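You operate a simulated robot arm through the tools that you are given. There is no shell and no other tool.

The job below is to be done with a simulated robot arm. You get a single attempt, and the scene is never put back.

JOB
Strip the core box and stand the new core on the green plate.
Fine: ease the clamp, draw the dowel into its block, part the halves wide. Set down upright: dowel, square core.

Only the result counts: the job must be done as asked and must still hold three seconds after the hand-in. Knocking over, shifting, dropping, spilling or breaking anything else fails it.

ROBOT AND FRAMES
A 6-joint arm with a two-finger parallel gripper, fixed in place. Base frame: the origin is on the floor under the middle of its stand, x ahead of it, y to its left, z up; the work surface is at about z = 0.8. Units: m, degrees, N and s.
With the tool pointing down near the work surface it reaches from about 0.24 to 0.64 m from the base axis. Its first joint turns from -66.0 to 66.0 degrees. Payload 2.7 kg.
The TCP is the grasp point between the finger pads, 0.023 m short of the fingertips. In the tool frame z runs along the fingers and y along their closing line. Largest opening 0.094 m; finger width 0.038, thickness 0.01; the body of the gripper, 0.054 by 0.096 m, starts 0.039 m behind the TCP.
Orientation is that of the tool frame in the base frame, as [roll, pitch, yaw] about the fixed x, y, z axes, in that order (R = Rz(yaw) Ry(pitch) Rx(roll)). With the fingers straight down and closing along the base's y, the tool's x points along the base's -x, its y along +y and its z along -z.

CONTROLS
- The arm moves only by the tool send_rows. Its argument "moves" is a list of rows, each a list of 7 numbers: the turn, a rotation vector about the tool's x, y, z in units of 5 degrees (1.0 is 5 degrees), then the shift along the tool's x, y, z in units of 25 mm (1.0 is 25 mm), then the opening, from 0 (shut) to 1 (fully open). In form: [[rx, ry, rz, x, y, z, hand], ...]. A call has 1 to 20 rows; each row shifts and turns the commanded pose from where the row before left it, along the tool's axes as they then stand. A call with a number of a shift or a turn outside -1 to 1 is refused whole. Each row takes 0.2 s and may step no farther than 0.05 m and 8.6 degrees from the row before; otherwise, or with a gripper value out of range, the whole call is refused. Where a pose cannot be reached the arm comes as near as it can. A force on the tool above 70 N (or 10 N above the force at the start of the call, whichever is more), or a blocked arm, ends the call early, and 0.2 s more pass. The fingers move at their own pace (about 0.045 m/s each) and stop on an object; they squeeze with about 33 N. The grip force told is the motor's: it shows also when the fingers shut on nothing. Time passes only in rows, and 0.2 s behind the last, so rows that do not move let the fingers close. The reply holds the time, the measured pose of the TCP, the force on the tool along the base axes, the opening and the grip force, in the units named above and with some noise, with the torque about the TCP (base axes, N m) and any sound that the robot's microphone picked up.
- Cameras (640 x 400 px; columns grow to the right, rows downward): "scene" is fixed at [0.0727, -0.432, 1.4008]; the picture's right is [0.78, -0.62, 0.00], its down [-0.38, -0.48, -0.79] and it looks along [0.49, 0.62, -0.61] (base axes); focal length 320 px, centre (320, 200). "wrist" rides on the gripper at [0.086, 0.016, -0.074] in the tool frame; the picture's right is [-0.18, 0.98, 0.00], its down [-0.58, -0.11, -0.81] and it looks along [-0.79, -0.15, 0.59] (tool axes); focal length 243 px, centre (320, 200). There is no depth. A picture from a camera that has moved, and an enlarged one, comes with that camera's place and axes in the base frame and with its lens.
- capture(camera): a new picture of that camera. No time passes.
- close_up(camera, box): a new picture of the part [left, top, right, bottom] of that camera's present view, enlarged. No time passes.
- hand_in(): hands the job in; it is judged then, once.

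Places have to be worked out from the pictures, the camera data and where the tool is seen. Open the gripper and draw the arm clear of the work before you hand the job in, unless the task says otherwise.

The tools are called after "Call:" by a JSON object that holds its "api" and its "payload". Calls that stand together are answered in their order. send_rows: Moves the arm, as the interface text tells. Its arguments: {"type":"object","properties":{"moves":{"type":"array","items":{"type":"array","items":{"type":"number"}}}},"required":["moves"]} The other tools are called the same way: capture (camera) takes a picture; close_up (camera, box) takes an enlarged picture of a part of a camera's view; hand_in () hands the job in.

At the start:

```text
time: 0.0
tcp_pos: [0.3943, 0.0053, 1.1592]
ee_rot: [180.0, 0.0, -179.9]
force: [0.4, -0.5, 0.5]
moment: [-0.02, 0.0, 0.02]
finger_gap: 0.0941
grip_force: 0.0
```

scene: 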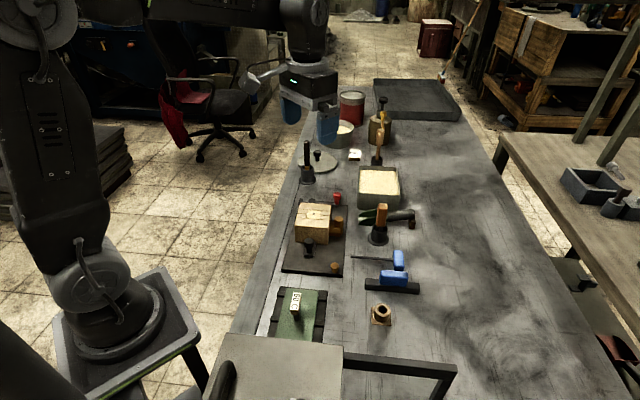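
wrist: 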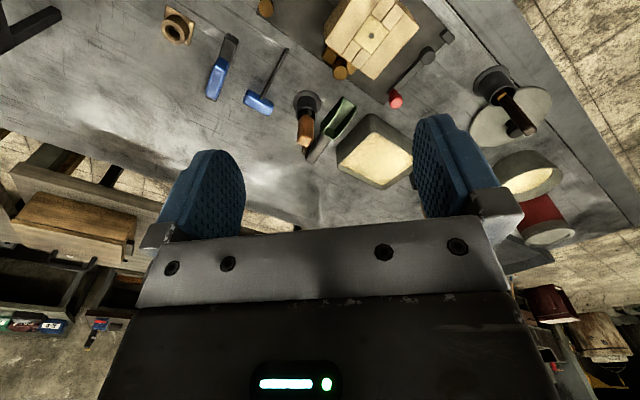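

I begin by looking at the core box and the green plate more closely, before moving anything.

Call:
{"api": "close_up", "payload": {"camera": "scene", "box": [260, 180, 380, 280]}}

Call:
{"api": "close_up", "payload": {"camera": "scene", "box": [240, 260, 400, 360]}}

Call:
{"api": "close_up", "payload": {"camera": "wrist", "box": [280, 0, 480, 125]}}

Call:
{"api": "close_up", "payload": {"camera": "scene", "box": [270, 70, 480, 200]}}

```text
4.00 times, centred on (320, 230) of scene
camera zoom: at [0.0727, -0.432, 1.4008], right [0.78, -0.62, 0.0], down [-0.38, -0.48, -0.79], along [0.49, 0.62, -0.61], focal length 1281 px, centre (320, 80)
```

zoom: 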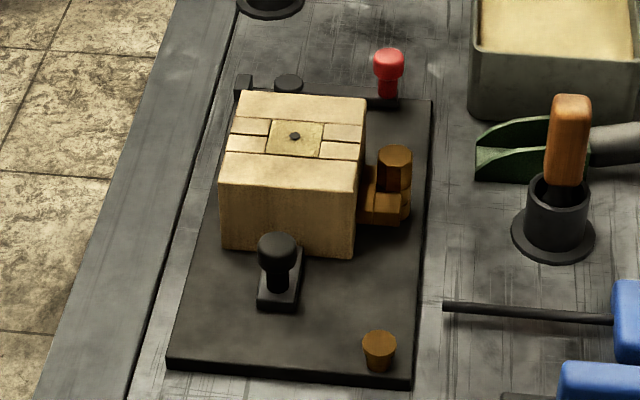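

```text
4.00 times, centred on (320, 310) of scene
camera zoom: at [0.0727, -0.432, 1.4008], right [0.78, -0.62, 0.0], down [-0.38, -0.48, -0.79], along [0.49, 0.62, -0.61], focal length 1281 px, centre (320, -240)
```

zoom: 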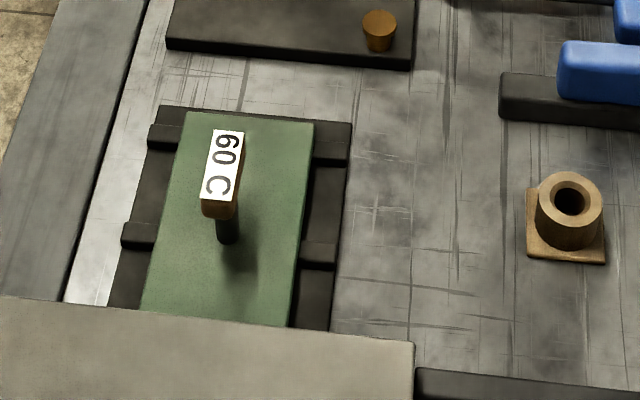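

```text
3.20 times, centred on (380, 62) of wrist
camera zoom: at [0.3071, 0.0206, 1.2316], right [0.18, 0.98, 0.0], down [0.58, -0.11, 0.81], along [0.79, -0.15, -0.59], focal length 776 px, centre (128, 640)
```

zoom: 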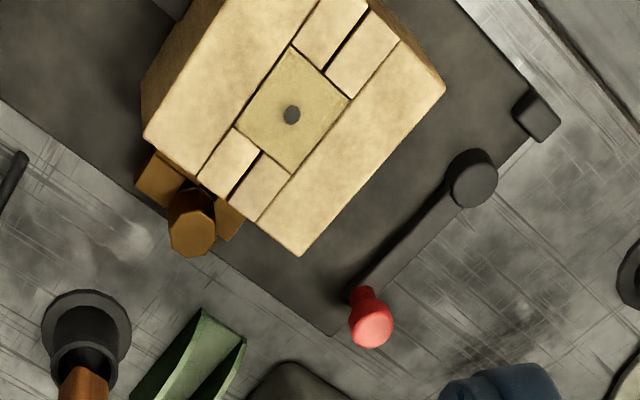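

```text
3.05 times, centred on (375, 135) of scene
camera zoom: at [0.0727, -0.432, 1.4008], right [0.78, -0.62, 0.0], down [-0.38, -0.48, -0.79], along [0.49, 0.62, -0.61], focal length 976 px, centre (152, 398)
```

zoom: 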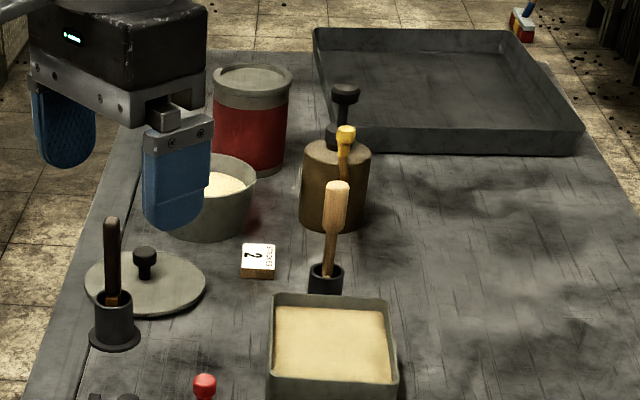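

The scene picture and the wrist picture together put the core top near (0.442, 0.061, 0.88). I move the hand to a better viewpoint, well above everything, to study the clamp, dowel and halves.

Call:
{"api": "send_rows", "payload": {"moves": [[0, 0, 0, 0.4, 0.73, 0.8, 1], [0, 0, 0, 0.4, 0.73, 0.8, 1], [0, 0, 0, 0.4, 0.73, 0.8, 1], [0, 0, 0, 0.4, 0.73, 0.8, 1]]}}

Call:
{"api": "capture", "payload": {"camera": "wrist"}}

Call:
{"api": "close_up", "payload": {"camera": "wrist", "box": [180, 0, 500, 200]}}

```text
time: 1.0
tcp_pos: [0.3526, 0.0795, 1.078]
ee_rot: [180.0, 0.0, -179.9]
force: [0.4, 0.1, -0.6]
moment: [0.0, -0.01, 0.01]
finger_gap: 0.094
grip_force: 0.1
```

```text
taken
camera wrist: at [0.2663, 0.0939, 1.1511], right [0.18, 0.98, 0.0], down [0.58, -0.11, 0.81], along [0.79, -0.15, -0.59], focal length 243 px, centre (320, 200)
```

wrist: 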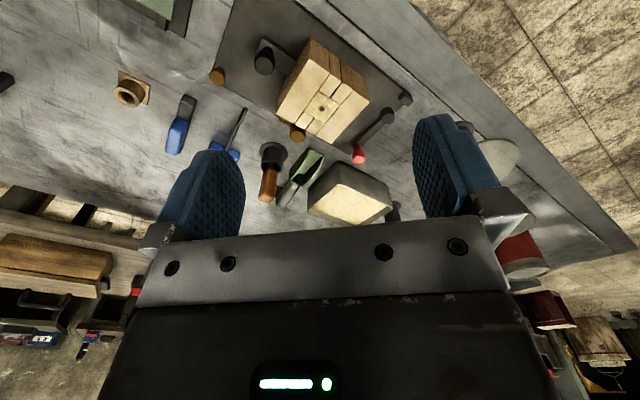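

```text
2.00 times, centred on (340, 100) of wrist
camera zoom: at [0.2663, 0.0939, 1.1511], right [0.18, 0.98, 0.0], down [0.58, -0.11, 0.81], along [0.79, -0.15, -0.59], focal length 485 px, centre (280, 400)
```

zoom: 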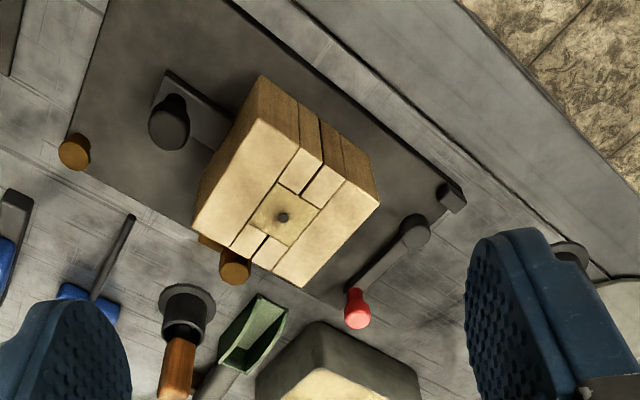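

The box splits along a dark seam through the core, with a black knob and slider on the −y half, a red-knobbed lever on the +y half, and an amber dowel at one end. I take tighter enlargements of each.

Call:
{"api": "close_up", "payload": {"camera": "wrist", "box": [200, 10, 330, 150]}}

Call:
{"api": "close_up", "payload": {"camera": "wrist", "box": [320, 60, 430, 180]}}

Call:
{"api": "close_up", "payload": {"camera": "scene", "box": [290, 185, 370, 240]}}

Call:
{"api": "close_up", "payload": {"camera": "scene", "box": [280, 220, 360, 275]}}

```text
2.86 times, centred on (265, 80) of wrist
camera zoom: at [0.2663, 0.0939, 1.1511], right [0.18, 0.98, 0.0], down [0.58, -0.11, 0.81], along [0.79, -0.15, -0.59], focal length 693 px, centre (477, 543)
```

zoom: 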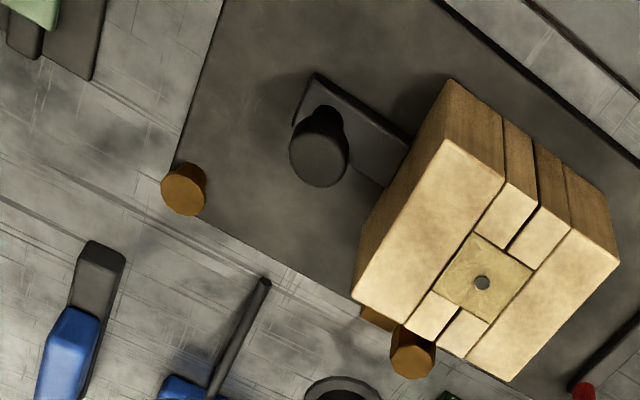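

```text
3.33 times, centred on (375, 120) of wrist
camera zoom: at [0.2663, 0.0939, 1.1511], right [0.18, 0.98, 0.0], down [0.58, -0.11, 0.81], along [0.79, -0.15, -0.59], focal length 809 px, centre (137, 467)
```

zoom: 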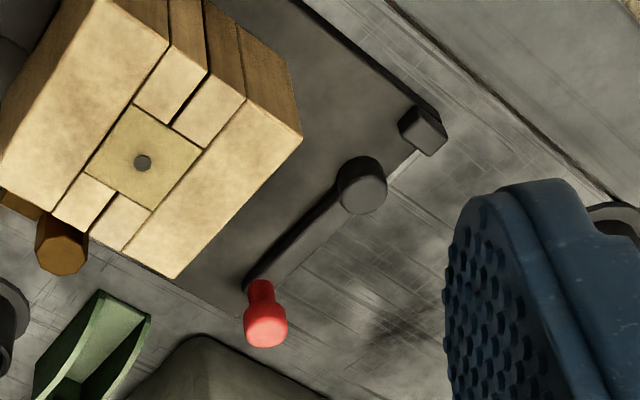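

```text
7.27 times, centred on (330, 212) of scene
camera zoom: at [0.0727, -0.432, 1.4008], right [0.78, -0.62, 0.0], down [-0.38, -0.48, -0.79], along [0.49, 0.62, -0.61], focal length 2330 px, centre (247, 109)
```

zoom: 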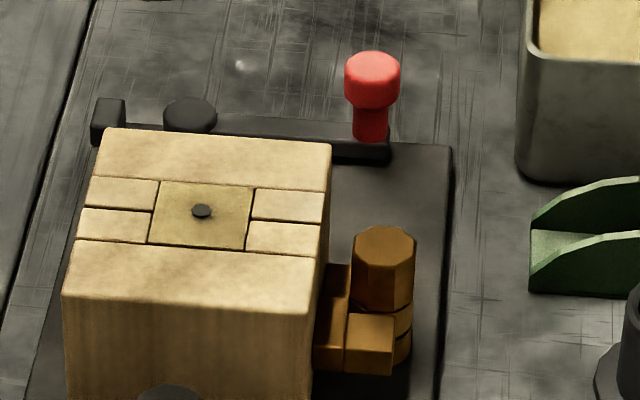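

```text
7.27 times, centred on (320, 248) of scene
camera zoom: at [0.0727, -0.432, 1.4008], right [0.78, -0.62, 0.0], down [-0.38, -0.48, -0.79], along [0.49, 0.62, -0.61], focal length 2330 px, centre (320, -146)
```

zoom: 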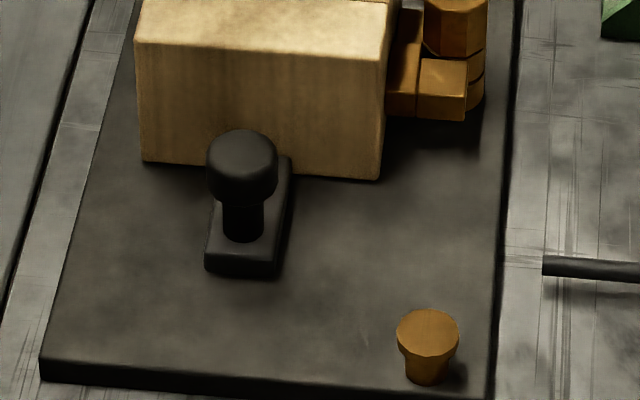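

The box sits at about (0.439, 0.062), turned 45 degrees: the seam runs along (+x, −y), and the halves should part along (+x, +y). The dowel assembly is still unclear, so I turn the hand to look at it from the −y side.

Call:
{"api": "send_rows", "payload": {"moves": [[0, 0, -1, 0, 0, 0, 1], [0, 0, -1, 0, 0, 0, 1], [0, 0, -1, 0, 0, 0, 1], [0, 0, -1, 0, 0, 0, 1], [0, 0, -1, 0, 0, 0, 1], [0, 0, -1, 0, 0, 0, 1], [0, 0, -1, 0, 0, 0, 1], [0, 0, -1, 0, 0, 0, 1], [0, 0, -1, 0, 0, 0, 1], [0, 0, -1, 0, 0, 0, 1], [0, 0, -1, 0, 0, 0, 1], [0, 0, -1, 0, 0, 0, 1], [0, 0, -1, 0, 0, 0, 1], [0, 0, -1, 0, 0, 0, 1], [0, 0, -1, 0, 0, 0, 1], [0, 0, -1, 0, 0, 0, 1], [0, 0, -1, 0, 0, 0, 1], [0, 0, -1, 0, 0, 0, 1]]}}

Call:
{"api": "send_rows", "payload": {"moves": [[0, 0, 0, 0.93, -0.98, 0.25, 1], [0, 0, 0, 0.93, -0.98, 0.25, 1], [0, 0, 0, 0.93, -0.98, 0.25, 1], [0, 0, 0, 0.93, -0.98, 0.25, 1], [0, 0, 0, 0.93, -0.98, 0.25, 1], [0, 0, 0, 0.93, -0.98, 0.25, 1]]}}

Call:
{"api": "capture", "payload": {"camera": "wrist"}}

```text
time: 4.8
tcp_pos: [0.3527, 0.0779, 1.0778]
ee_rot: [180.0, 0.0, -89.9]
force: [-0.3, 0.2, -0.3]
moment: [-0.02, 0.0, 0.02]
finger_gap: 0.0943
grip_force: 0.0
```

```text
time: 6.2
tcp_pos: [0.5008, -0.0615, 1.0419]
ee_rot: [-180.0, 0.0, -90.0]
force: [0.1, 0.0, 0.6]
moment: [-0.01, -0.01, 0.0]
finger_gap: 0.0938
grip_force: 0.1
```

```text
taken
camera wrist: at [0.4851, -0.149, 1.1142], right [-0.98, 0.18, 0.0], down [0.11, 0.58, 0.81], along [0.15, 0.79, -0.59], focal length 243 px, centre (320, 200)
```

wrist: 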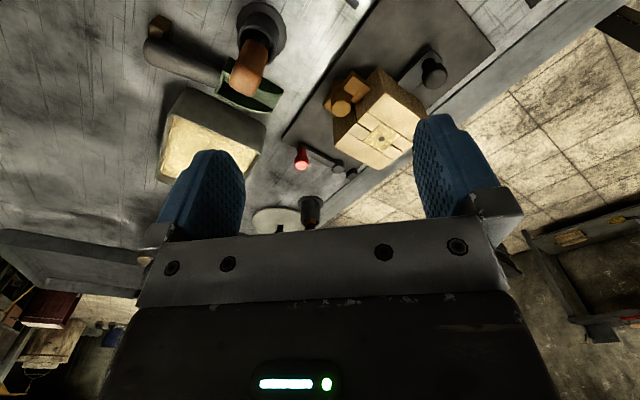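

The dowel end of the box is now in view. I enlarge it.

Call:
{"api": "close_up", "payload": {"camera": "wrist", "box": [310, 50, 440, 170]}}

Call:
{"api": "close_up", "payload": {"camera": "wrist", "box": [310, 60, 380, 125]}}

Call:
{"api": "close_up", "payload": {"camera": "wrist", "box": [280, 120, 370, 200]}}

```text
3.33 times, centred on (375, 110) of wrist
camera zoom: at [0.4851, -0.149, 1.1142], right [-0.98, 0.18, 0.0], down [0.11, 0.58, 0.81], along [0.15, 0.79, -0.59], focal length 809 px, centre (137, 500)
```

zoom: 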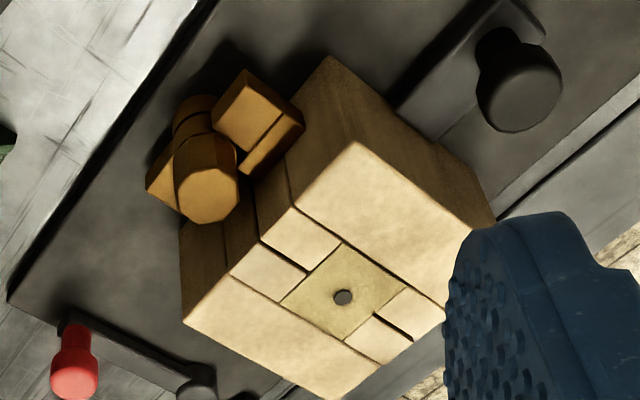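

```text
6.15 times, centred on (345, 92) of wrist
camera zoom: at [0.4851, -0.149, 1.1142], right [-0.98, 0.18, 0.0], down [0.11, 0.58, 0.81], along [0.15, 0.79, -0.59], focal length 1493 px, centre (166, 862)
```

zoom: 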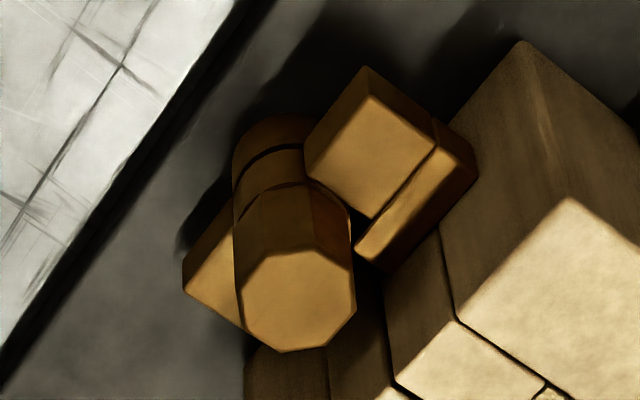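

```text
5.00 times, centred on (325, 160) of wrist
camera zoom: at [0.4851, -0.149, 1.1142], right [-0.98, 0.18, 0.0], down [0.11, 0.58, 0.81], along [0.15, 0.79, -0.59], focal length 1213 px, centre (295, 400)
```

zoom: 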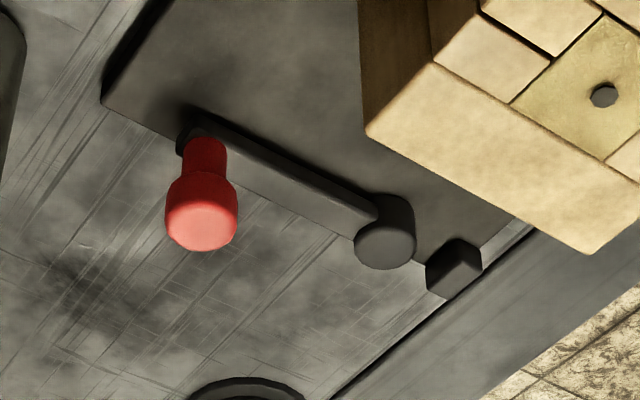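

The amber dowel handle top comes out near (0.491, 0.018, 0.858), and a tool handle tip stands at about (0.558, −0.061, 0.93), which I must keep clear of. I turn further, staying high, to look along the seam straight at the dowel block.

Call:
{"api": "send_rows", "payload": {"moves": [[0, 0, -1, 0, 0, 0, 1], [0, 0, -1, 0, 0, 0, 1], [0, 0, -1, 0, 0, 0, 1], [0, 0, -1, 0, 0, 0, 1], [0, 0, -1, 0, 0, 0, 1], [0, 0, -1, 0, 0, 0, 1], [0, 0, -1, 0, 0, 0, 1], [0, 0, -1, 0, 0, 0, 1], [0, 0, -1, 0, 0, 0, 1], [0, 0, 0, 1, -1, 0.3, 1], [0, 0, 0, 1, -1, 0.3, 1]]}}

Call:
{"api": "capture", "payload": {"camera": "wrist"}}

Call:
{"api": "close_up", "payload": {"camera": "wrist", "box": [240, 60, 400, 180]}}

```text
time: 8.6
tcp_pos: [0.5705, -0.0622, 1.0262]
ee_rot: [-180.0, -0.1, -44.9]
force: [0.4, -0.6, 0.6]
moment: [0.01, 0.01, -0.01]
finger_gap: 0.0941
grip_force: 0.2
```

```text
taken
camera wrist: at [0.621, -0.1344, 1.0995], right [-0.82, -0.57, 0.0], down [-0.33, 0.49, 0.81], along [-0.46, 0.67, -0.59], focal length 243 px, centre (320, 200)
```

wrist: 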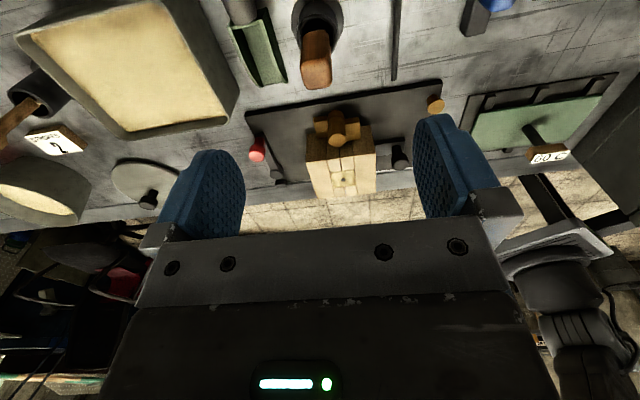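

```text
3.33 times, centred on (320, 120) of wrist
camera zoom: at [0.621, -0.1344, 1.0995], right [-0.82, -0.57, 0.0], down [-0.33, 0.49, 0.81], along [-0.46, 0.67, -0.59], focal length 809 px, centre (320, 467)
```

zoom: 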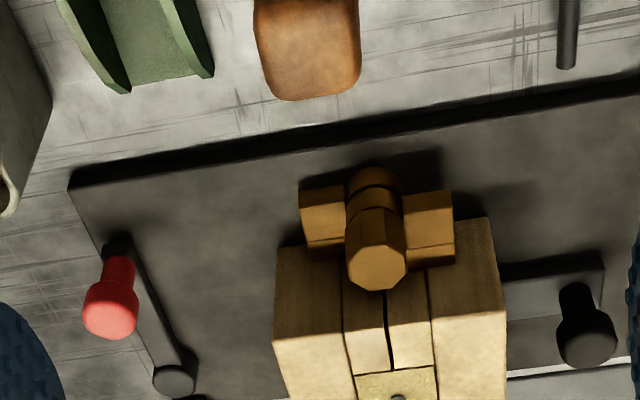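

Call:
{"api": "close_up", "payload": {"camera": "wrist", "box": [305, 95, 385, 160]}}

Call:
{"api": "close_up", "payload": {"camera": "wrist", "box": [420, 60, 640, 200]}}

Call:
{"api": "close_up", "payload": {"camera": "wrist", "box": [240, 120, 320, 190]}}

```text
6.15 times, centred on (345, 128) of wrist
camera zoom: at [0.621, -0.1344, 1.0995], right [-0.82, -0.57, 0.0], down [-0.33, 0.49, 0.81], along [-0.46, 0.67, -0.59], focal length 1493 px, centre (166, 646)
```

zoom: 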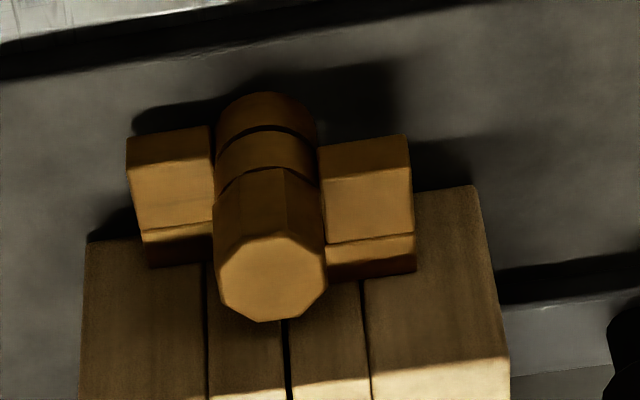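

```text
2.86 times, centred on (530, 130) of wrist
camera zoom: at [0.621, -0.1344, 1.0995], right [-0.82, -0.57, 0.0], down [-0.33, 0.49, 0.81], along [-0.46, 0.67, -0.59], focal length 693 px, centre (-280, 400)
```

zoom: 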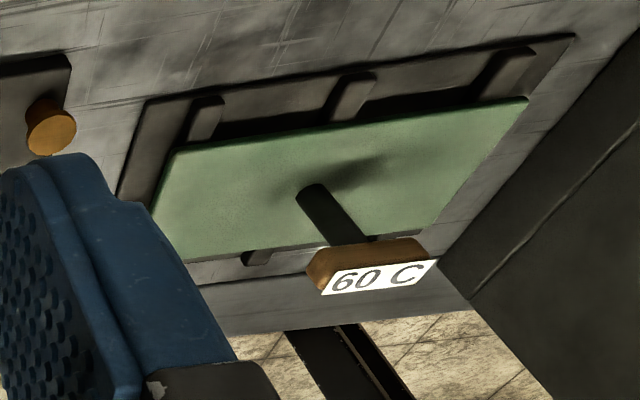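

```text
5.71 times, centred on (280, 155) of wrist
camera zoom: at [0.621, -0.1344, 1.0995], right [-0.82, -0.57, 0.0], down [-0.33, 0.49, 0.81], along [-0.46, 0.67, -0.59], focal length 1386 px, centre (549, 457)
```

zoom: 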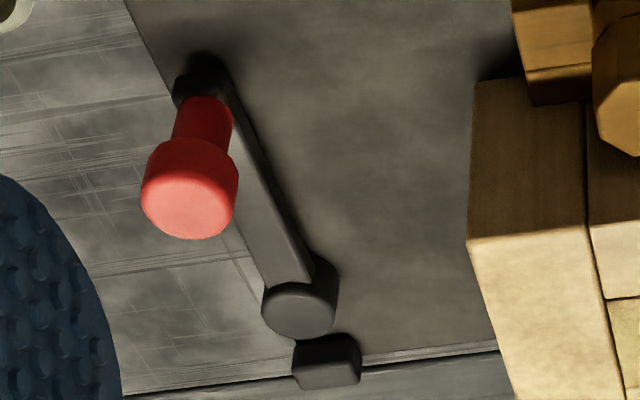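

The lever knob top is at about (0.560, 0.103, 0.857), its pivot at (0.509, 0.155), and the arm runs parallel to the box face, so it can only swing outward. I turn back to yaw 135 so the fingers close along the swing tangent, then go above the red knob.

Call:
{"api": "send_rows", "payload": {"moves": [[0, 0, 1, 0, 0, 0, 1], [0, 0, 1, 0, 0, 0, 1], [0, 0, 1, 0, 0, 0, 1], [0, 0, 1, 0, 0, 0, 1], [0, 0, 1, 0, 0, 0, 1], [0, 0, 1, 0, 0, 0, 1], [0, 0, 1, 0, 0, 0, 1], [0, 0, 1, 0, 0, 0, 1], [0, 0, 1, 0, 0, 0, 1], [0, 0, 1, 0, 0, 0, 1], [0, 0, 1, 0, 0, 0, 1], [0, 0, 1, 0, 0, 0, 1], [0, 0, 1, 0, 0, 0, 1], [0, 0, 1, 0, 0, 0, 1], [0, 0, 1, 0, 0, 0, 1], [0, 0, 1, 0, 0, 0, 1], [0, 0, 1, 0, 0, 0, 1], [0, 0, 1, 0, 0, 0, 1]]}}

Call:
{"api": "send_rows", "payload": {"moves": [[0, 0, 1, 0, 0, 0, 1], [0, 0, 1, 0, 0, 0, 1], [0, 0, 1, 0, 0, 0, 1], [0, 0, 1, 0, 0, 0, 1], [0, 0, 1, 0, 0, 0, 1], [0, 0, 1, 0, 0, 0, 1], [0, 0, 1, 0, 0, 0, 1], [0, 0, 1, 0, 0, 0, 1], [0, 0, 1, 0, 0, 0, 1], [0, 0, 1, 0, 0, 0, 1], [0, 0, 1, 0, 0, 0, 1], [0, 0, 1, 0, 0, 0, 1], [0, 0, 1, 0, 0, 0, 1], [0, 0, 1, 0, 0, 0, 1], [0, 0, 1, 0, 0, 0, 1], [0, 0, 1, 0, 0, 0, 1], [0, 0, 1, 0, 0, 0, 1], [0, 0, 1, 0, 0, 0, 1]]}}

Call:
{"api": "send_rows", "payload": {"moves": [[0, 0, 0, 0.6, 0.876, 0, 1], [0, 0, 0, 0.6, 0.876, 0, 1], [0, 0, 0, 0.6, 0.876, 0, 1], [0, 0, 0, 0.6, 0.876, 0, 1], [0, 0, 0, 0.6, 0.876, 0, 1]]}}

Call:
{"api": "capture", "payload": {"camera": "wrist"}}

Call:
{"api": "capture", "payload": {"camera": "scene"}}

```text
time: 12.4
tcp_pos: [0.5713, -0.0617, 1.0257]
ee_rot: [179.9, 0.0, -135.1]
force: [-0.3, -0.2, -0.7]
moment: [0.01, 0.0, 0.01]
finger_gap: 0.0939
grip_force: 0.0
```

```text
time: 16.2
tcp_pos: [0.5719, -0.061, 1.0267]
ee_rot: [180.0, 0.0, 134.9]
force: [0.3, 0.1, 0.2]
moment: [-0.01, -0.02, -0.04]
finger_gap: 0.0938
grip_force: 0.0
```

```text
time: 17.4
tcp_pos: [0.5958, 0.0696, 1.0256]
ee_rot: [-179.9, -0.1, 135.0]
force: [0.8, 0.0, 0.2]
moment: [0.04, 0.01, 0.0]
finger_gap: 0.094
grip_force: 0.1
```

```text
taken
camera wrist: at [0.546, 0.1412, 1.0995], right [0.83, 0.56, 0.0], down [0.33, -0.49, 0.81], along [0.46, -0.67, -0.59], focal length 243 px, centre (320, 200)
```

wrist: 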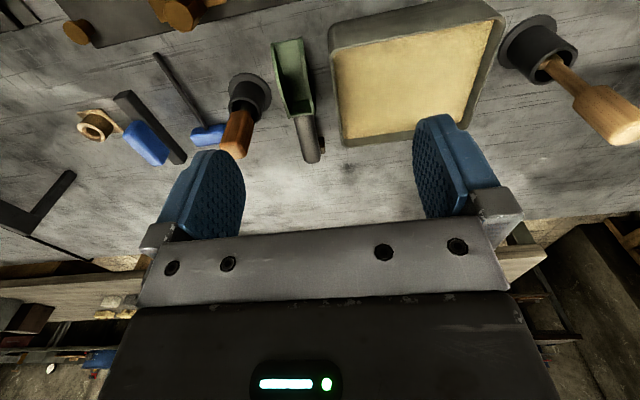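

```text
taken
```

scene: 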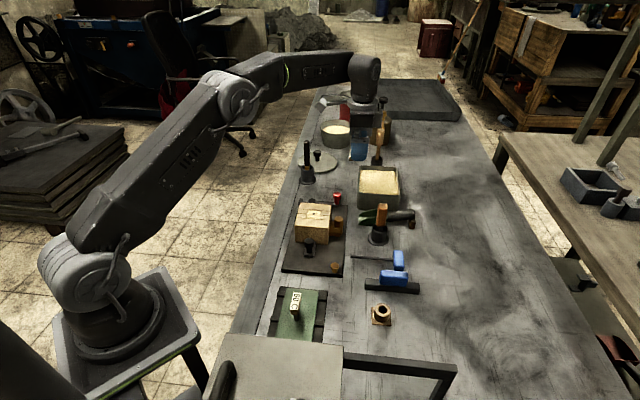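

I stopped short along the seam direction, with the TCP at (0.596, 0.070). I shift the remaining 49 mm to stand above the red knob, lower to about 0.94 and check.

Call:
{"api": "send_rows", "payload": {"moves": [[0, 0, 0, 0.99, 0, 0.5, 1], [0, 0, 0, 0.99, 0, 0.8, 1], [0, 0, 0, 0, 0, 1, 0.8], [0, 0, 0, 0, 0, 1, 0.8]]}}

Call:
{"api": "capture", "payload": {"camera": "wrist"}}

```text
time: 18.4
tcp_pos: [0.5603, 0.1045, 0.9427]
ee_rot: [179.9, 0.1, 135.0]
force: [-1.1, -0.1, 0.0]
moment: [-0.03, -0.02, 0.01]
finger_gap: 0.0752
grip_force: 0.1
```

```text
taken
camera wrist: at [0.5111, 0.1762, 1.0165], right [0.83, 0.56, 0.0], down [0.33, -0.49, 0.81], along [0.46, -0.67, -0.59], focal length 243 px, centre (320, 200)
```

wrist: 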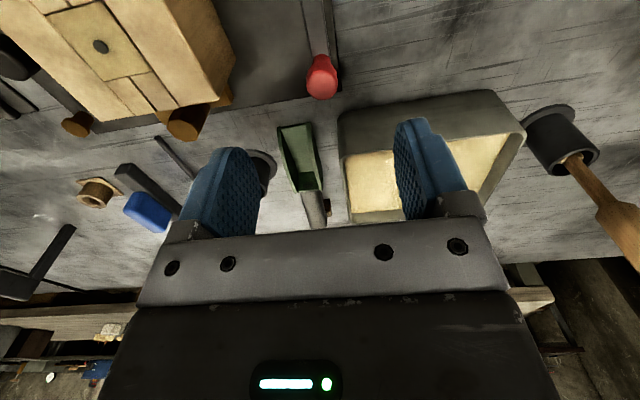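

The red knob lies centred under the fingers, where a point directly below the TCP at z=0.857 should appear. I enlarge it to judge heights before descending.

Call:
{"api": "close_up", "payload": {"camera": "wrist", "box": [260, 0, 400, 110]}}

Call:
{"api": "close_up", "payload": {"camera": "scene", "box": [310, 175, 370, 225]}}

```text
3.64 times, centred on (330, 55) of wrist
camera zoom: at [0.5111, 0.1762, 1.0165], right [0.83, 0.56, 0.0], down [0.33, -0.49, 0.81], along [0.46, -0.67, -0.59], focal length 882 px, centre (284, 727)
```

zoom: 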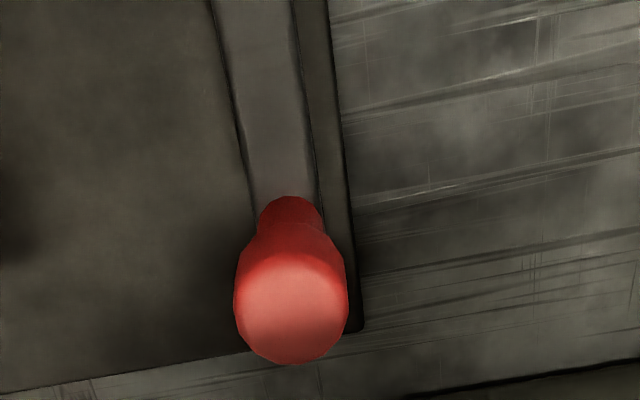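

```text
8.00 times, centred on (340, 200) of scene
camera zoom: at [0.0727, -0.432, 1.4008], right [0.78, -0.62, 0.0], down [-0.38, -0.48, -0.79], along [0.49, 0.62, -0.61], focal length 2563 px, centre (160, 200)
```

zoom: 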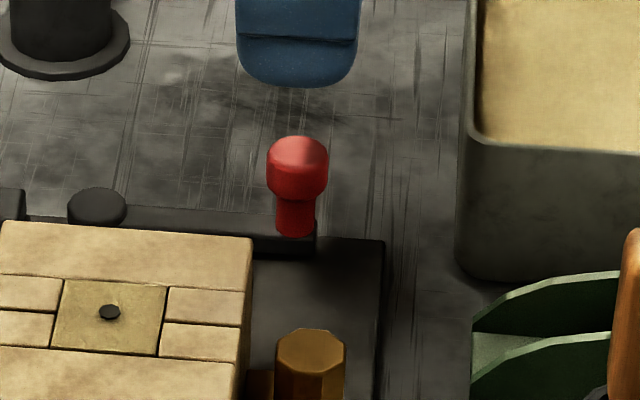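

The knob head spans about z 0.840–0.857 with the lever arm top near 0.822, and it is centred within 1 mm. I descend to TCP z 0.85 with a 47 mm opening, then close on the head.

Call:
{"api": "send_rows", "payload": {"moves": [[0, 0, 0, 0, 0, 0.7, 0.55], [0, 0, 0, 0, 0, 0.7, 0.55], [0, 0, 0, 0, 0, 0.7, 0.55], [0, 0, 0, 0, 0, 0.6, 0.55], [0, 0, 0, 0, 0, 0.5, 0.55], [0, 0, 0, 0, 0, 0.5, 0.55]]}}

Call:
{"api": "close_up", "payload": {"camera": "scene", "box": [300, 165, 380, 225]}}

Call:
{"api": "capture", "payload": {"camera": "wrist"}}

```text
time: 19.8
tcp_pos: [0.5616, 0.1044, 0.8509]
ee_rot: [180.0, -0.1, 135.1]
force: [-0.8, 0.1, 0.2]
moment: [-0.02, 0.0, 0.02]
finger_gap: 0.0519
grip_force: 0.0
```

```text
6.67 times, centred on (340, 195) of scene
camera zoom: at [0.0727, -0.432, 1.4008], right [0.78, -0.62, 0.0], down [-0.38, -0.48, -0.79], along [0.49, 0.62, -0.61], focal length 2136 px, centre (187, 233)
```

zoom: 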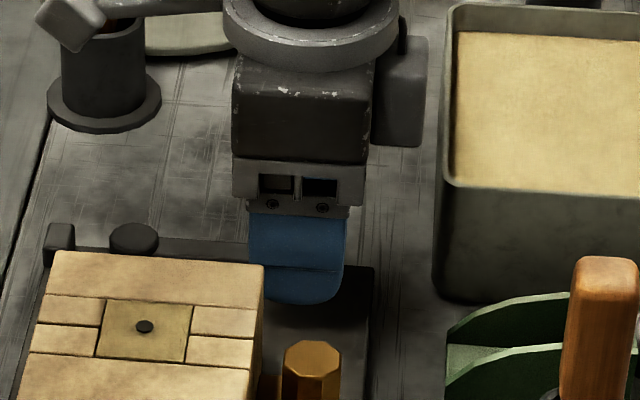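

```text
taken
camera wrist: at [0.5112, 0.1759, 0.9243], right [0.83, 0.56, 0.0], down [0.33, -0.49, 0.81], along [0.46, -0.67, -0.59], focal length 243 px, centre (320, 200)
```

wrist: 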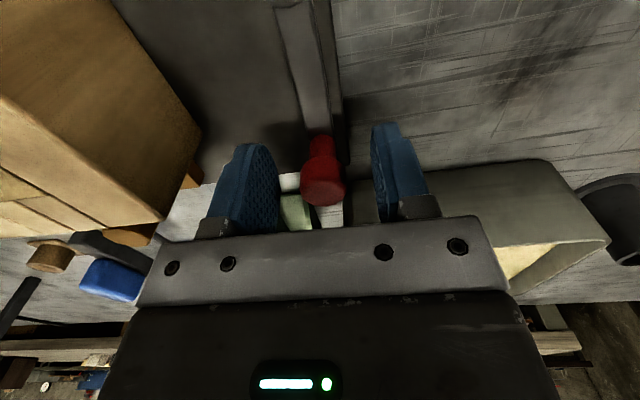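

The knob sits between the pads. I close on it and read the grip.

Call:
{"api": "send_rows", "payload": {"moves": [[0, 0, 0, 0, 0, 0, 0], [0, 0, 0, 0, 0, 0, 0], [0, 0, 0, 0, 0, 0, 0], [0, 0, 0, 0, 0, 0, 0]]}}

Call:
{"api": "capture", "payload": {"camera": "wrist"}}

```text
time: 20.8
tcp_pos: [0.5607, 0.1055, 0.8498]
ee_rot: [179.8, 0.1, 135.2]
force: [15.9, 11.4, -7.5]
moment: [-0.17, -0.39, -0.07]
finger_gap: 0.0215
grip_force: 45.4
```

```text
taken
camera wrist: at [0.5119, 0.177, 0.9244], right [0.82, 0.57, 0.0], down [0.33, -0.49, 0.81], along [0.46, -0.66, -0.59], focal length 243 px, centre (320, 200)
```

wrist: 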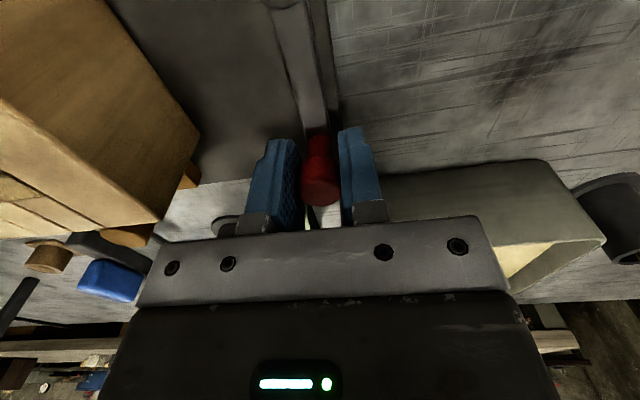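

The head is held (gap 21.5 mm) with a mild +n push of about 19 N from a 1 mm offset. I null that with a small +n shift and begin easing the lever outward about its pivot in small steps, watching the force.

Call:
{"api": "send_rows", "payload": {"moves": [[0, 0, 0, 0, 0.06, 0, 0], [0, 0, -0.5, 0, 0.124, 0, 0], [0, 0, -0.5, 0, 0.124, 0, 0], [0, 0, -0.5, 0, 0.124, 0, 0]]}}

Call:
{"api": "capture", "payload": {"camera": "wrist"}}

```text
time: 21.8
tcp_pos: [0.5677, 0.112, 0.8523]
ee_rot: [-179.9, -0.1, 142.6]
force: [-2.6, -3.6, 7.1]
moment: [0.37, 0.65, 0.28]
finger_gap: 0.0213
grip_force: 45.0
```

```text
taken
camera wrist: at [0.509, 0.1762, 0.9246], right [0.74, 0.67, 0.0], down [0.4, -0.44, 0.81], along [0.54, -0.6, -0.59], focal length 243 px, centre (320, 200)
```

wrist: 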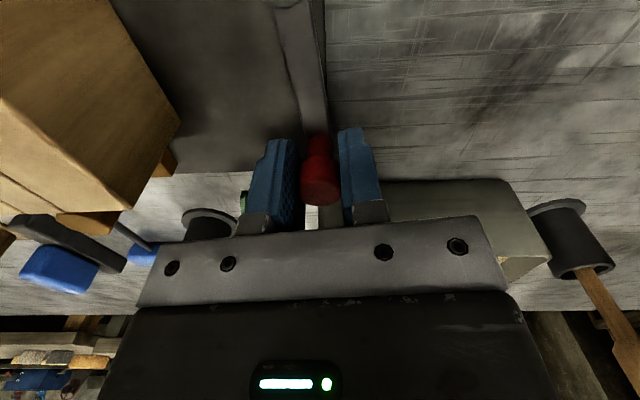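

The lever follows easily (force under 8 N). I continue the arc in steady small steps.

Call:
{"api": "send_rows", "payload": {"moves": [[0, 0, -0.7, 0, 0.177, 0, 0], [0, 0, -0.7, 0, 0.177, 0, 0], [0, 0, -0.7, 0, 0.177, 0, 0], [0, 0, -0.7, 0, 0.177, 0, 0], [0, 0, -0.7, 0, 0.177, 0, 0], [0, 0, -0.7, 0, 0.177, 0, 0]]}}

Call:
{"api": "close_up", "payload": {"camera": "scene", "box": [280, 150, 400, 250]}}

```text
time: 23.2
tcp_pos: [0.5797, 0.1358, 0.8512]
ee_rot: [-180.0, 0.0, 163.6]
force: [-4.9, 0.3, 5.7]
moment: [0.0, -0.14, 0.03]
finger_gap: 0.0214
grip_force: 44.9
```

```text
4.00 times, centred on (340, 200) of scene
camera zoom: at [0.0725, -0.432, 1.4008], right [0.78, -0.62, 0.0], down [-0.38, -0.48, -0.79], along [0.49, 0.62, -0.61], focal length 1281 px, centre (240, 200)
```

zoom: 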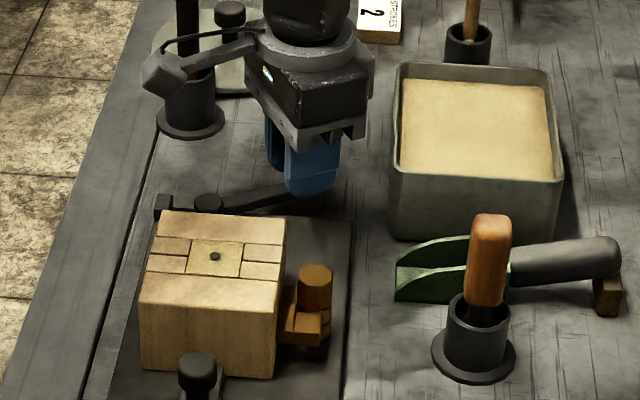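

The lever has turned about 29 degrees with light force and nothing is near the hand. I carry on the arc.

Call:
{"api": "send_rows", "payload": {"moves": [[0, 0, -0.7, 0, 0.177, 0, 0], [0, 0, -0.7, 0, 0.177, 0, 0], [0, 0, -0.7, 0, 0.177, 0, 0], [0, 0, -0.7, 0, 0.177, 0, 0], [0, 0, -0.7, 0, 0.177, 0, 0], [0, 0, -0.7, 0, 0.177, 0, 0]]}}

Call:
{"api": "close_up", "payload": {"camera": "scene", "box": [280, 150, 400, 250]}}

```text
time: 24.6
tcp_pos: [0.5841, 0.1617, 0.851]
ee_rot: [180.0, 0.0, -175.4]
force: [-8.1, 1.4, 4.8]
moment: [0.05, 0.77, -0.13]
finger_gap: 0.0215
grip_force: 44.5
```

```text
4.00 times, centred on (340, 200) of scene
camera zoom: at [0.0724, -0.4321, 1.4008], right [0.78, -0.62, 0.0], down [-0.38, -0.48, -0.79], along [0.49, 0.62, -0.61], focal length 1281 px, centre (240, 200)
```

zoom: 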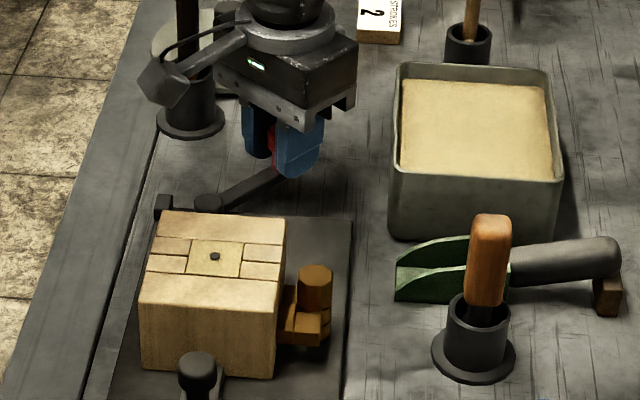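

About 50 degrees turned; the slight inward pull (−8 N along x) says my arc is a little wide, so I add a small inward correction and continue.

Call:
{"api": "send_rows", "payload": {"moves": [[0, 0, -0.7, 0.025, 0.177, 0, 0], [0, 0, -0.7, 0.025, 0.177, 0, 0], [0, 0, -0.7, 0.025, 0.177, 0, 0], [0, 0, -0.7, 0.02, 0.177, 0, 0], [0, 0, -0.7, 0.02, 0.177, 0, 0], [0, 0, -0.7, 0.02, 0.177, 0, 0]]}}

Call:
{"api": "close_up", "payload": {"camera": "scene", "box": [280, 150, 400, 250]}}

```text
time: 26.0
tcp_pos: [0.5793, 0.1751, 0.8514]
ee_rot: [-179.4, 0.1, -154.9]
force: [34.8, -40.7, -9.9]
moment: [-0.33, 0.31, -0.11]
finger_gap: 0.0217
grip_force: 44.9
```

```text
4.00 times, centred on (340, 200) of scene
camera zoom: at [0.0737, -0.433, 1.4004], right [0.78, -0.62, 0.0], down [-0.38, -0.48, -0.79], along [0.49, 0.62, -0.61], focal length 1281 px, centre (240, 200)
```

zoom: 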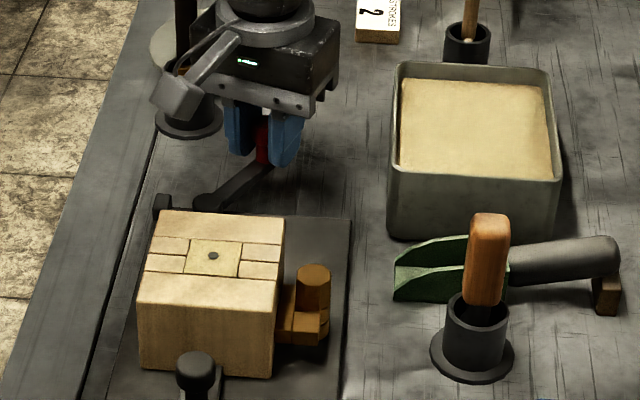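

The lever has come up against a firm stop at about 60 degrees of swing (53 N opposing), so the clamp is open. I back off 4 mm to take the load off, then release gently and look.

Call:
{"api": "send_rows", "payload": {"moves": [[0, 0, 0, 0, -0.08, 0, 0], [0, 0, 0, 0, -0.08, 0, 0], [0, 0, 0, 0, 0, 0, 0]]}}

```text
time: 26.8
tcp_pos: [0.5794, 0.1738, 0.8506]
ee_rot: [-179.6, 0.0, -154.8]
force: [26.4, -30.4, -9.0]
moment: [0.05, -0.61, 0.04]
finger_gap: 0.0215
grip_force: 44.7
```

Call:
{"api": "send_rows", "payload": {"moves": [[0, 0, 0, 0, -0.15, 0, 0], [0, 0, 0, 0, -0.15, 0, 0], [0, 0, 0, 0, -0.1, 0, 0], [0, 0, 0, 0, 0, 0, 0]]}}

Call:
{"api": "close_up", "payload": {"camera": "scene", "box": [280, 150, 400, 250]}}

```text
time: 27.8
tcp_pos: [0.5793, 0.1751, 0.8512]
ee_rot: [179.8, -0.2, -154.4]
force: [-5.7, 0.9, 5.3]
moment: [-0.14, 0.51, -0.17]
finger_gap: 0.0214
grip_force: 45.0
```

```text
4.00 times, centred on (340, 200) of scene
camera zoom: at [0.0725, -0.432, 1.4008], right [0.78, -0.62, 0.0], down [-0.38, -0.48, -0.79], along [0.49, 0.62, -0.61], focal length 1281 px, centre (240, 200)
```

zoom: 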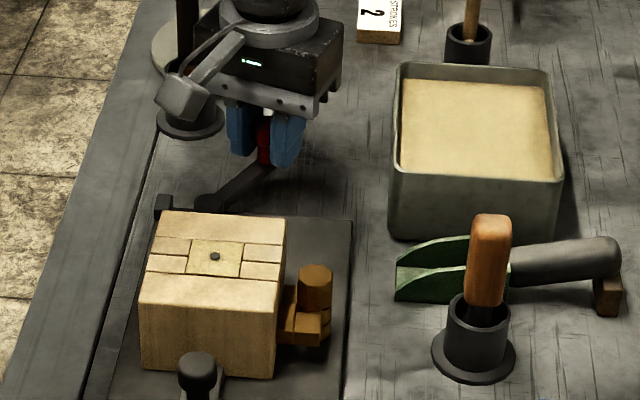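

The force is gone while the lever stays at its stop, about 60 degrees open. I release and rise straight up.

Call:
{"api": "send_rows", "payload": {"moves": [[0, 0, 0, 0, 0, 0, 0.5], [0, 0, 0, 0, 0, 0, 0.5], [0, 0, 0, 0, 0, -0.5, 0.5], [0, 0, 0, 0, 0, -1, 0.5], [0, 0, 0, 0, 0, -1, 0.8], [0, 0, 0, 0, 0, -1, 0.8], [0, 0, 0, 0, 0, -1, 1]]}}

Call:
{"api": "capture", "payload": {"camera": "wrist"}}

Call:
{"api": "close_up", "payload": {"camera": "scene", "box": [270, 150, 390, 250]}}

```text
time: 29.4
tcp_pos: [0.5809, 0.1724, 0.9645]
ee_rot: [-179.9, 0.0, -154.5]
force: [-0.2, 0.0, 0.2]
moment: [0.01, 0.01, 0.01]
finger_gap: 0.0939
grip_force: 0.1
```

```text
taken
camera wrist: at [0.4959, 0.1497, 1.0378], right [-0.26, 0.97, 0.0], down [0.57, 0.15, 0.81], along [0.78, 0.21, -0.59], focal length 243 px, centre (320, 200)
```

wrist: 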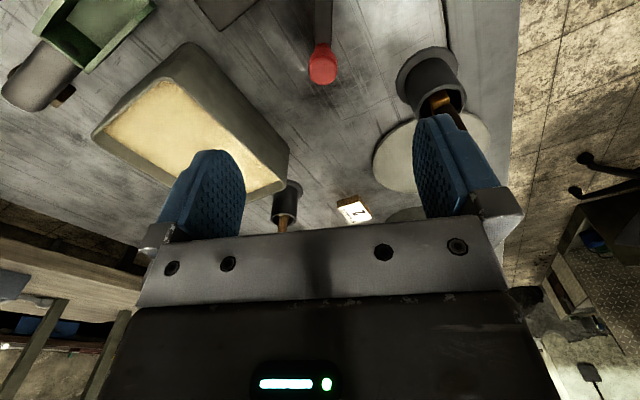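

```text
4.00 times, centred on (330, 200) of scene
camera zoom: at [0.0727, -0.432, 1.4008], right [0.78, -0.62, 0.0], down [-0.38, -0.48, -0.79], along [0.49, 0.62, -0.61], focal length 1281 px, centre (280, 200)
```

zoom: 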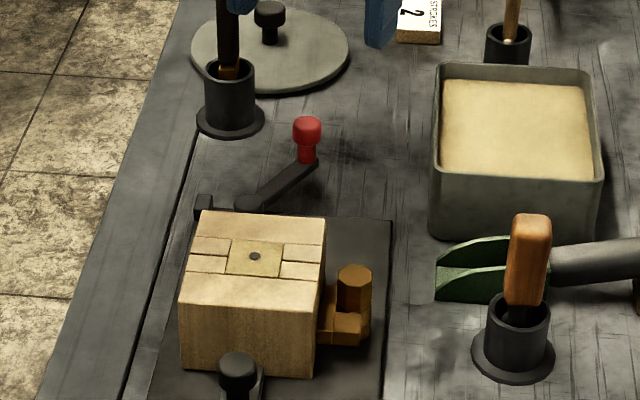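

The clamp is open and stays open. Next is the dowel handle at (0.4905, 0.019, top 0.86); I turn back to yaw 135 so the fingers close across the pull direction, then go above it.

Call:
{"api": "send_rows", "payload": {"moves": [[0, 0, 0.94, 0, 0, 0, 1], [0, 0, 0.94, 0, 0, 0, 1], [0, 0, 0.94, 0, 0, 0, 1], [0, 0, 0.94, 0, 0, 0, 1], [0, 0, 0.94, 0, 0, 0, 1], [0, 0, 0.94, 0, 0, 0, 1], [0, 0, 0.94, 0, 0, 0, 1], [0, 0, 0.94, 0, 0, 0, 1], [0, 0, 0.94, 0, 0, 0, 1], [0, 0, 0.94, 0, 0, 0, 1], [0, 0, 0.94, 0, 0, 0, 1], [0, 0, 0.94, 0, 0, 0, 1], [0, 0, 0.94, 0, 0, 0, 1], [0, 0, 0.94, 0, 0, 0, 1], [0, 0, 0.94, 0, 0, 0, 1]]}}

Call:
{"api": "send_rows", "payload": {"moves": [[0, 0, 0, -0.255, -0.985, 0, 1], [0, 0, 0, -0.255, -0.985, 0, 1], [0, 0, 0, -0.255, -0.985, 0, 1], [0, 0, 0, -0.255, -0.985, 0, 1], [0, 0, 0, -0.255, -0.985, 0, 0.8], [0, 0, 0, -0.255, -0.985, 0, 0.7], [0, 0, 0, -0.255, -0.985, 0, 0.6], [0, 0, 0, 0, 0, 0, 0.6]]}}

Call:
{"api": "capture", "payload": {"camera": "wrist"}}

Call:
{"api": "close_up", "payload": {"camera": "wrist", "box": [240, 20, 400, 140]}}

```text
time: 32.6
tcp_pos: [0.5801, 0.1732, 0.9634]
ee_rot: [-180.0, 0.0, 134.9]
force: [0.1, 0.4, -0.1]
moment: [-0.02, 0.03, -0.01]
finger_gap: 0.094
grip_force: 0.1
```

```text
time: 34.4
tcp_pos: [0.4893, 0.0204, 0.9637]
ee_rot: [179.9, 0.0, 135.0]
force: [0.1, 1.0, -0.7]
moment: [0.01, 0.06, -0.04]
finger_gap: 0.0562
grip_force: 0.0
```

```text
taken
camera wrist: at [0.4403, 0.0914, 1.0373], right [0.82, 0.57, 0.0], down [0.33, -0.49, 0.81], along [0.46, -0.66, -0.59], focal length 243 px, centre (320, 200)
```

wrist: 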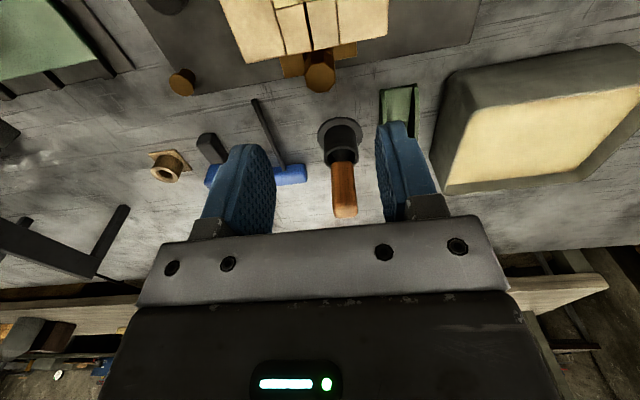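

```text
3.33 times, centred on (320, 80) of wrist
camera zoom: at [0.4403, 0.0914, 1.0373], right [0.82, 0.57, 0.0], down [0.33, -0.49, 0.81], along [0.46, -0.66, -0.59], focal length 809 px, centre (320, 600)
```

zoom: 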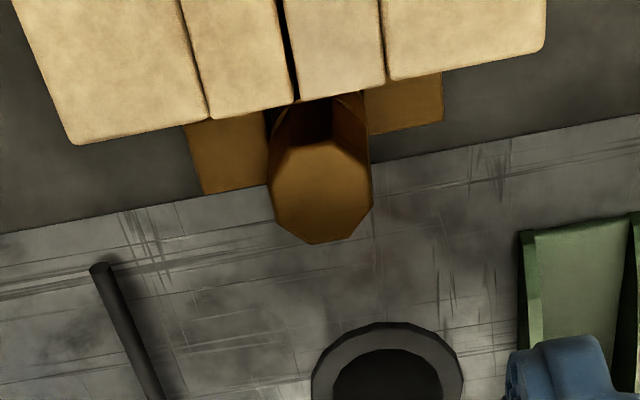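

The post top is centred across the fingers, about 3 mm farther out along the seam than the TCP. I correct and descend until the tips are just above the cheeks (tips about 0.845).

Call:
{"api": "send_rows", "payload": {"moves": [[0, 0, 0, -0.13, 0, 0.8, 0.6], [0, 0, 0, 0, 0, 0.8, 0.6], [0, 0, 0, 0, 0, 0.8, 0.6], [0, 0, 0, 0, 0, 0.7, 0.6], [0, 0, 0, 0, 0, 0.4, 0.6], [0, 0, 0, 0, 0, 0.3, 0.6], [0, 0, 0, 0, 0, 0, 0.6]]}}

Call:
{"api": "capture", "payload": {"camera": "wrist"}}

Call:
{"api": "close_up", "payload": {"camera": "scene", "box": [290, 185, 370, 245]}}

```text
time: 36.0
tcp_pos: [0.4924, 0.018, 0.8679]
ee_rot: [180.0, 0.0, 135.0]
force: [-0.2, 0.6, -0.2]
moment: [0.02, -0.04, 0.02]
finger_gap: 0.0564
grip_force: 0.1
```

```text
taken
camera wrist: at [0.4435, 0.0892, 0.942], right [0.83, 0.56, 0.0], down [0.33, -0.49, 0.81], along [0.46, -0.67, -0.59], focal length 243 px, centre (320, 200)
```

wrist: 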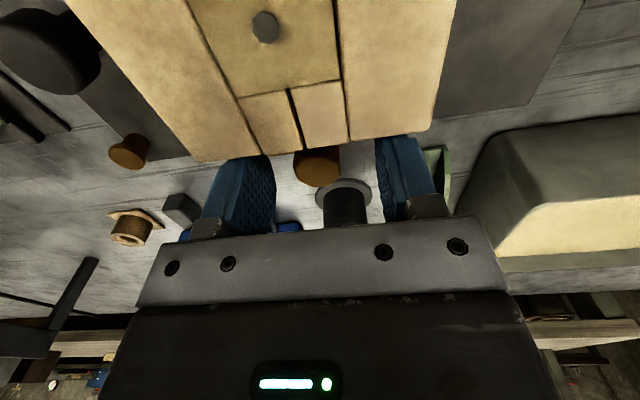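

```text
6.67 times, centred on (330, 215) of scene
camera zoom: at [0.0727, -0.432, 1.4008], right [0.78, -0.62, 0.0], down [-0.38, -0.48, -0.79], along [0.49, 0.62, -0.61], focal length 2136 px, centre (253, 100)
```

zoom: 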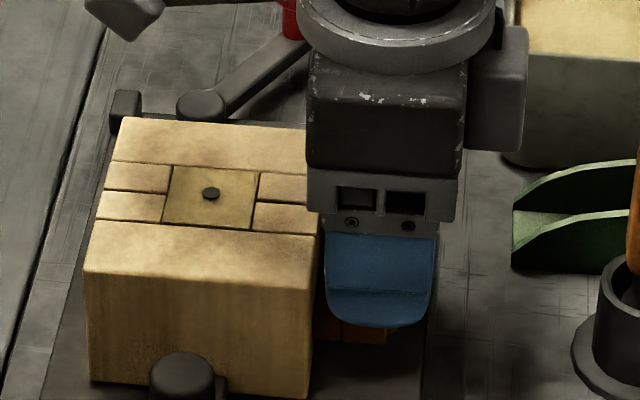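

No contact and the post is between the pads. I lower 2 mm more and close on the post.

Call:
{"api": "send_rows", "payload": {"moves": [[0, 0, 0, 0, -0.03, 0.08, 0.6], [0, 0, 0, 0, 0, 0, 0.2], [0, 0, 0, 0, 0, 0, 0], [0, 0, 0, 0, 0, 0, 0], [0, 0, 0, 0, 0, 0, 0], [0, 0, 0, 0, 0, 0, 0]]}}

Call:
{"api": "capture", "payload": {"camera": "wrist"}}

```text
time: 37.4
tcp_pos: [0.4919, 0.0171, 0.867]
ee_rot: [-180.0, 0.0, 135.0]
force: [0.8, -0.8, -0.1]
moment: [-0.01, 0.01, 0.02]
finger_gap: 0.0212
grip_force: 33.1
```

```text
taken
camera wrist: at [0.4427, 0.0885, 0.94], right [0.83, 0.56, 0.0], down [0.33, -0.49, 0.81], along [0.46, -0.67, -0.59], focal length 243 px, centre (320, 200)
```

wrist: 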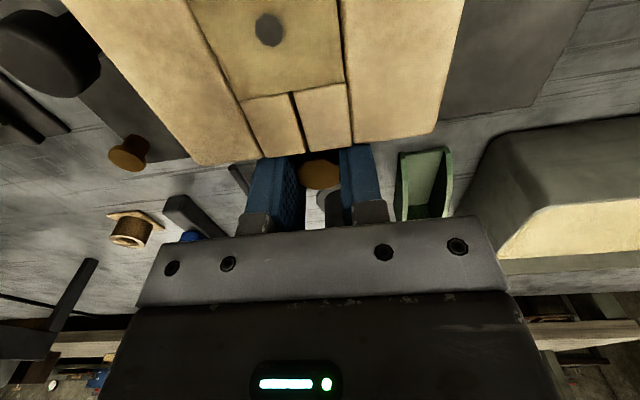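

The post is held at 21 mm with balanced force. I draw it outward along the seam in 2 mm steps and watch whether it follows.

Call:
{"api": "send_rows", "payload": {"moves": [[0, 0, 0, -0.06, 0, 0, 0], [0, 0, 0, -0.06, 0, 0, 0], [0, 0, 0, -0.06, 0, 0, 0], [0, 0, 0, -0.06, 0, 0, 0]]}}

Call:
{"api": "capture", "payload": {"camera": "wrist"}}

Call:
{"api": "close_up", "payload": {"camera": "scene", "box": [290, 185, 370, 245]}}

```text
time: 38.4
tcp_pos: [0.4953, 0.0157, 0.8669]
ee_rot: [-179.9, -0.2, 135.0]
force: [-18.2, 16.7, 8.6]
moment: [0.44, 0.42, 0.05]
finger_gap: 0.0215
grip_force: 32.5
```

```text
taken
camera wrist: at [0.4458, 0.0859, 0.9397], right [0.82, 0.57, 0.0], down [0.34, -0.49, 0.8], along [0.45, -0.66, -0.59], focal length 243 px, centre (320, 200)
```

wrist: 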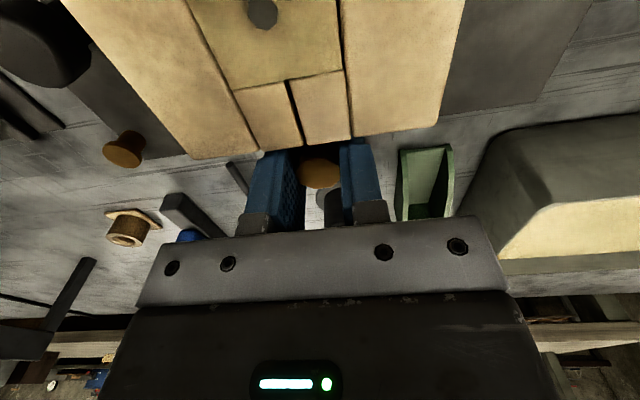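

```text
6.67 times, centred on (330, 215) of scene
camera zoom: at [0.0722, -0.4316, 1.4009], right [0.78, -0.62, 0.0], down [-0.38, -0.48, -0.79], along [0.49, 0.62, -0.61], focal length 2136 px, centre (253, 100)
```

zoom: 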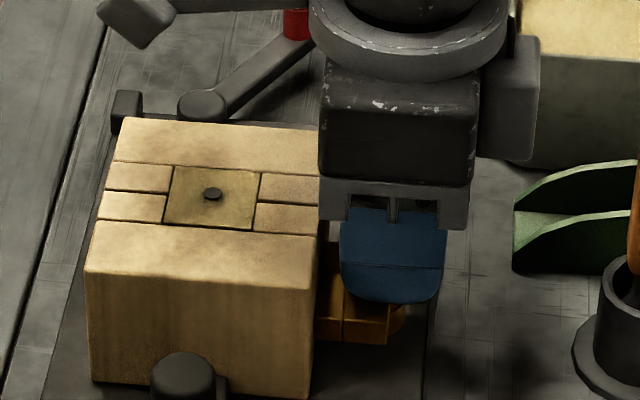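

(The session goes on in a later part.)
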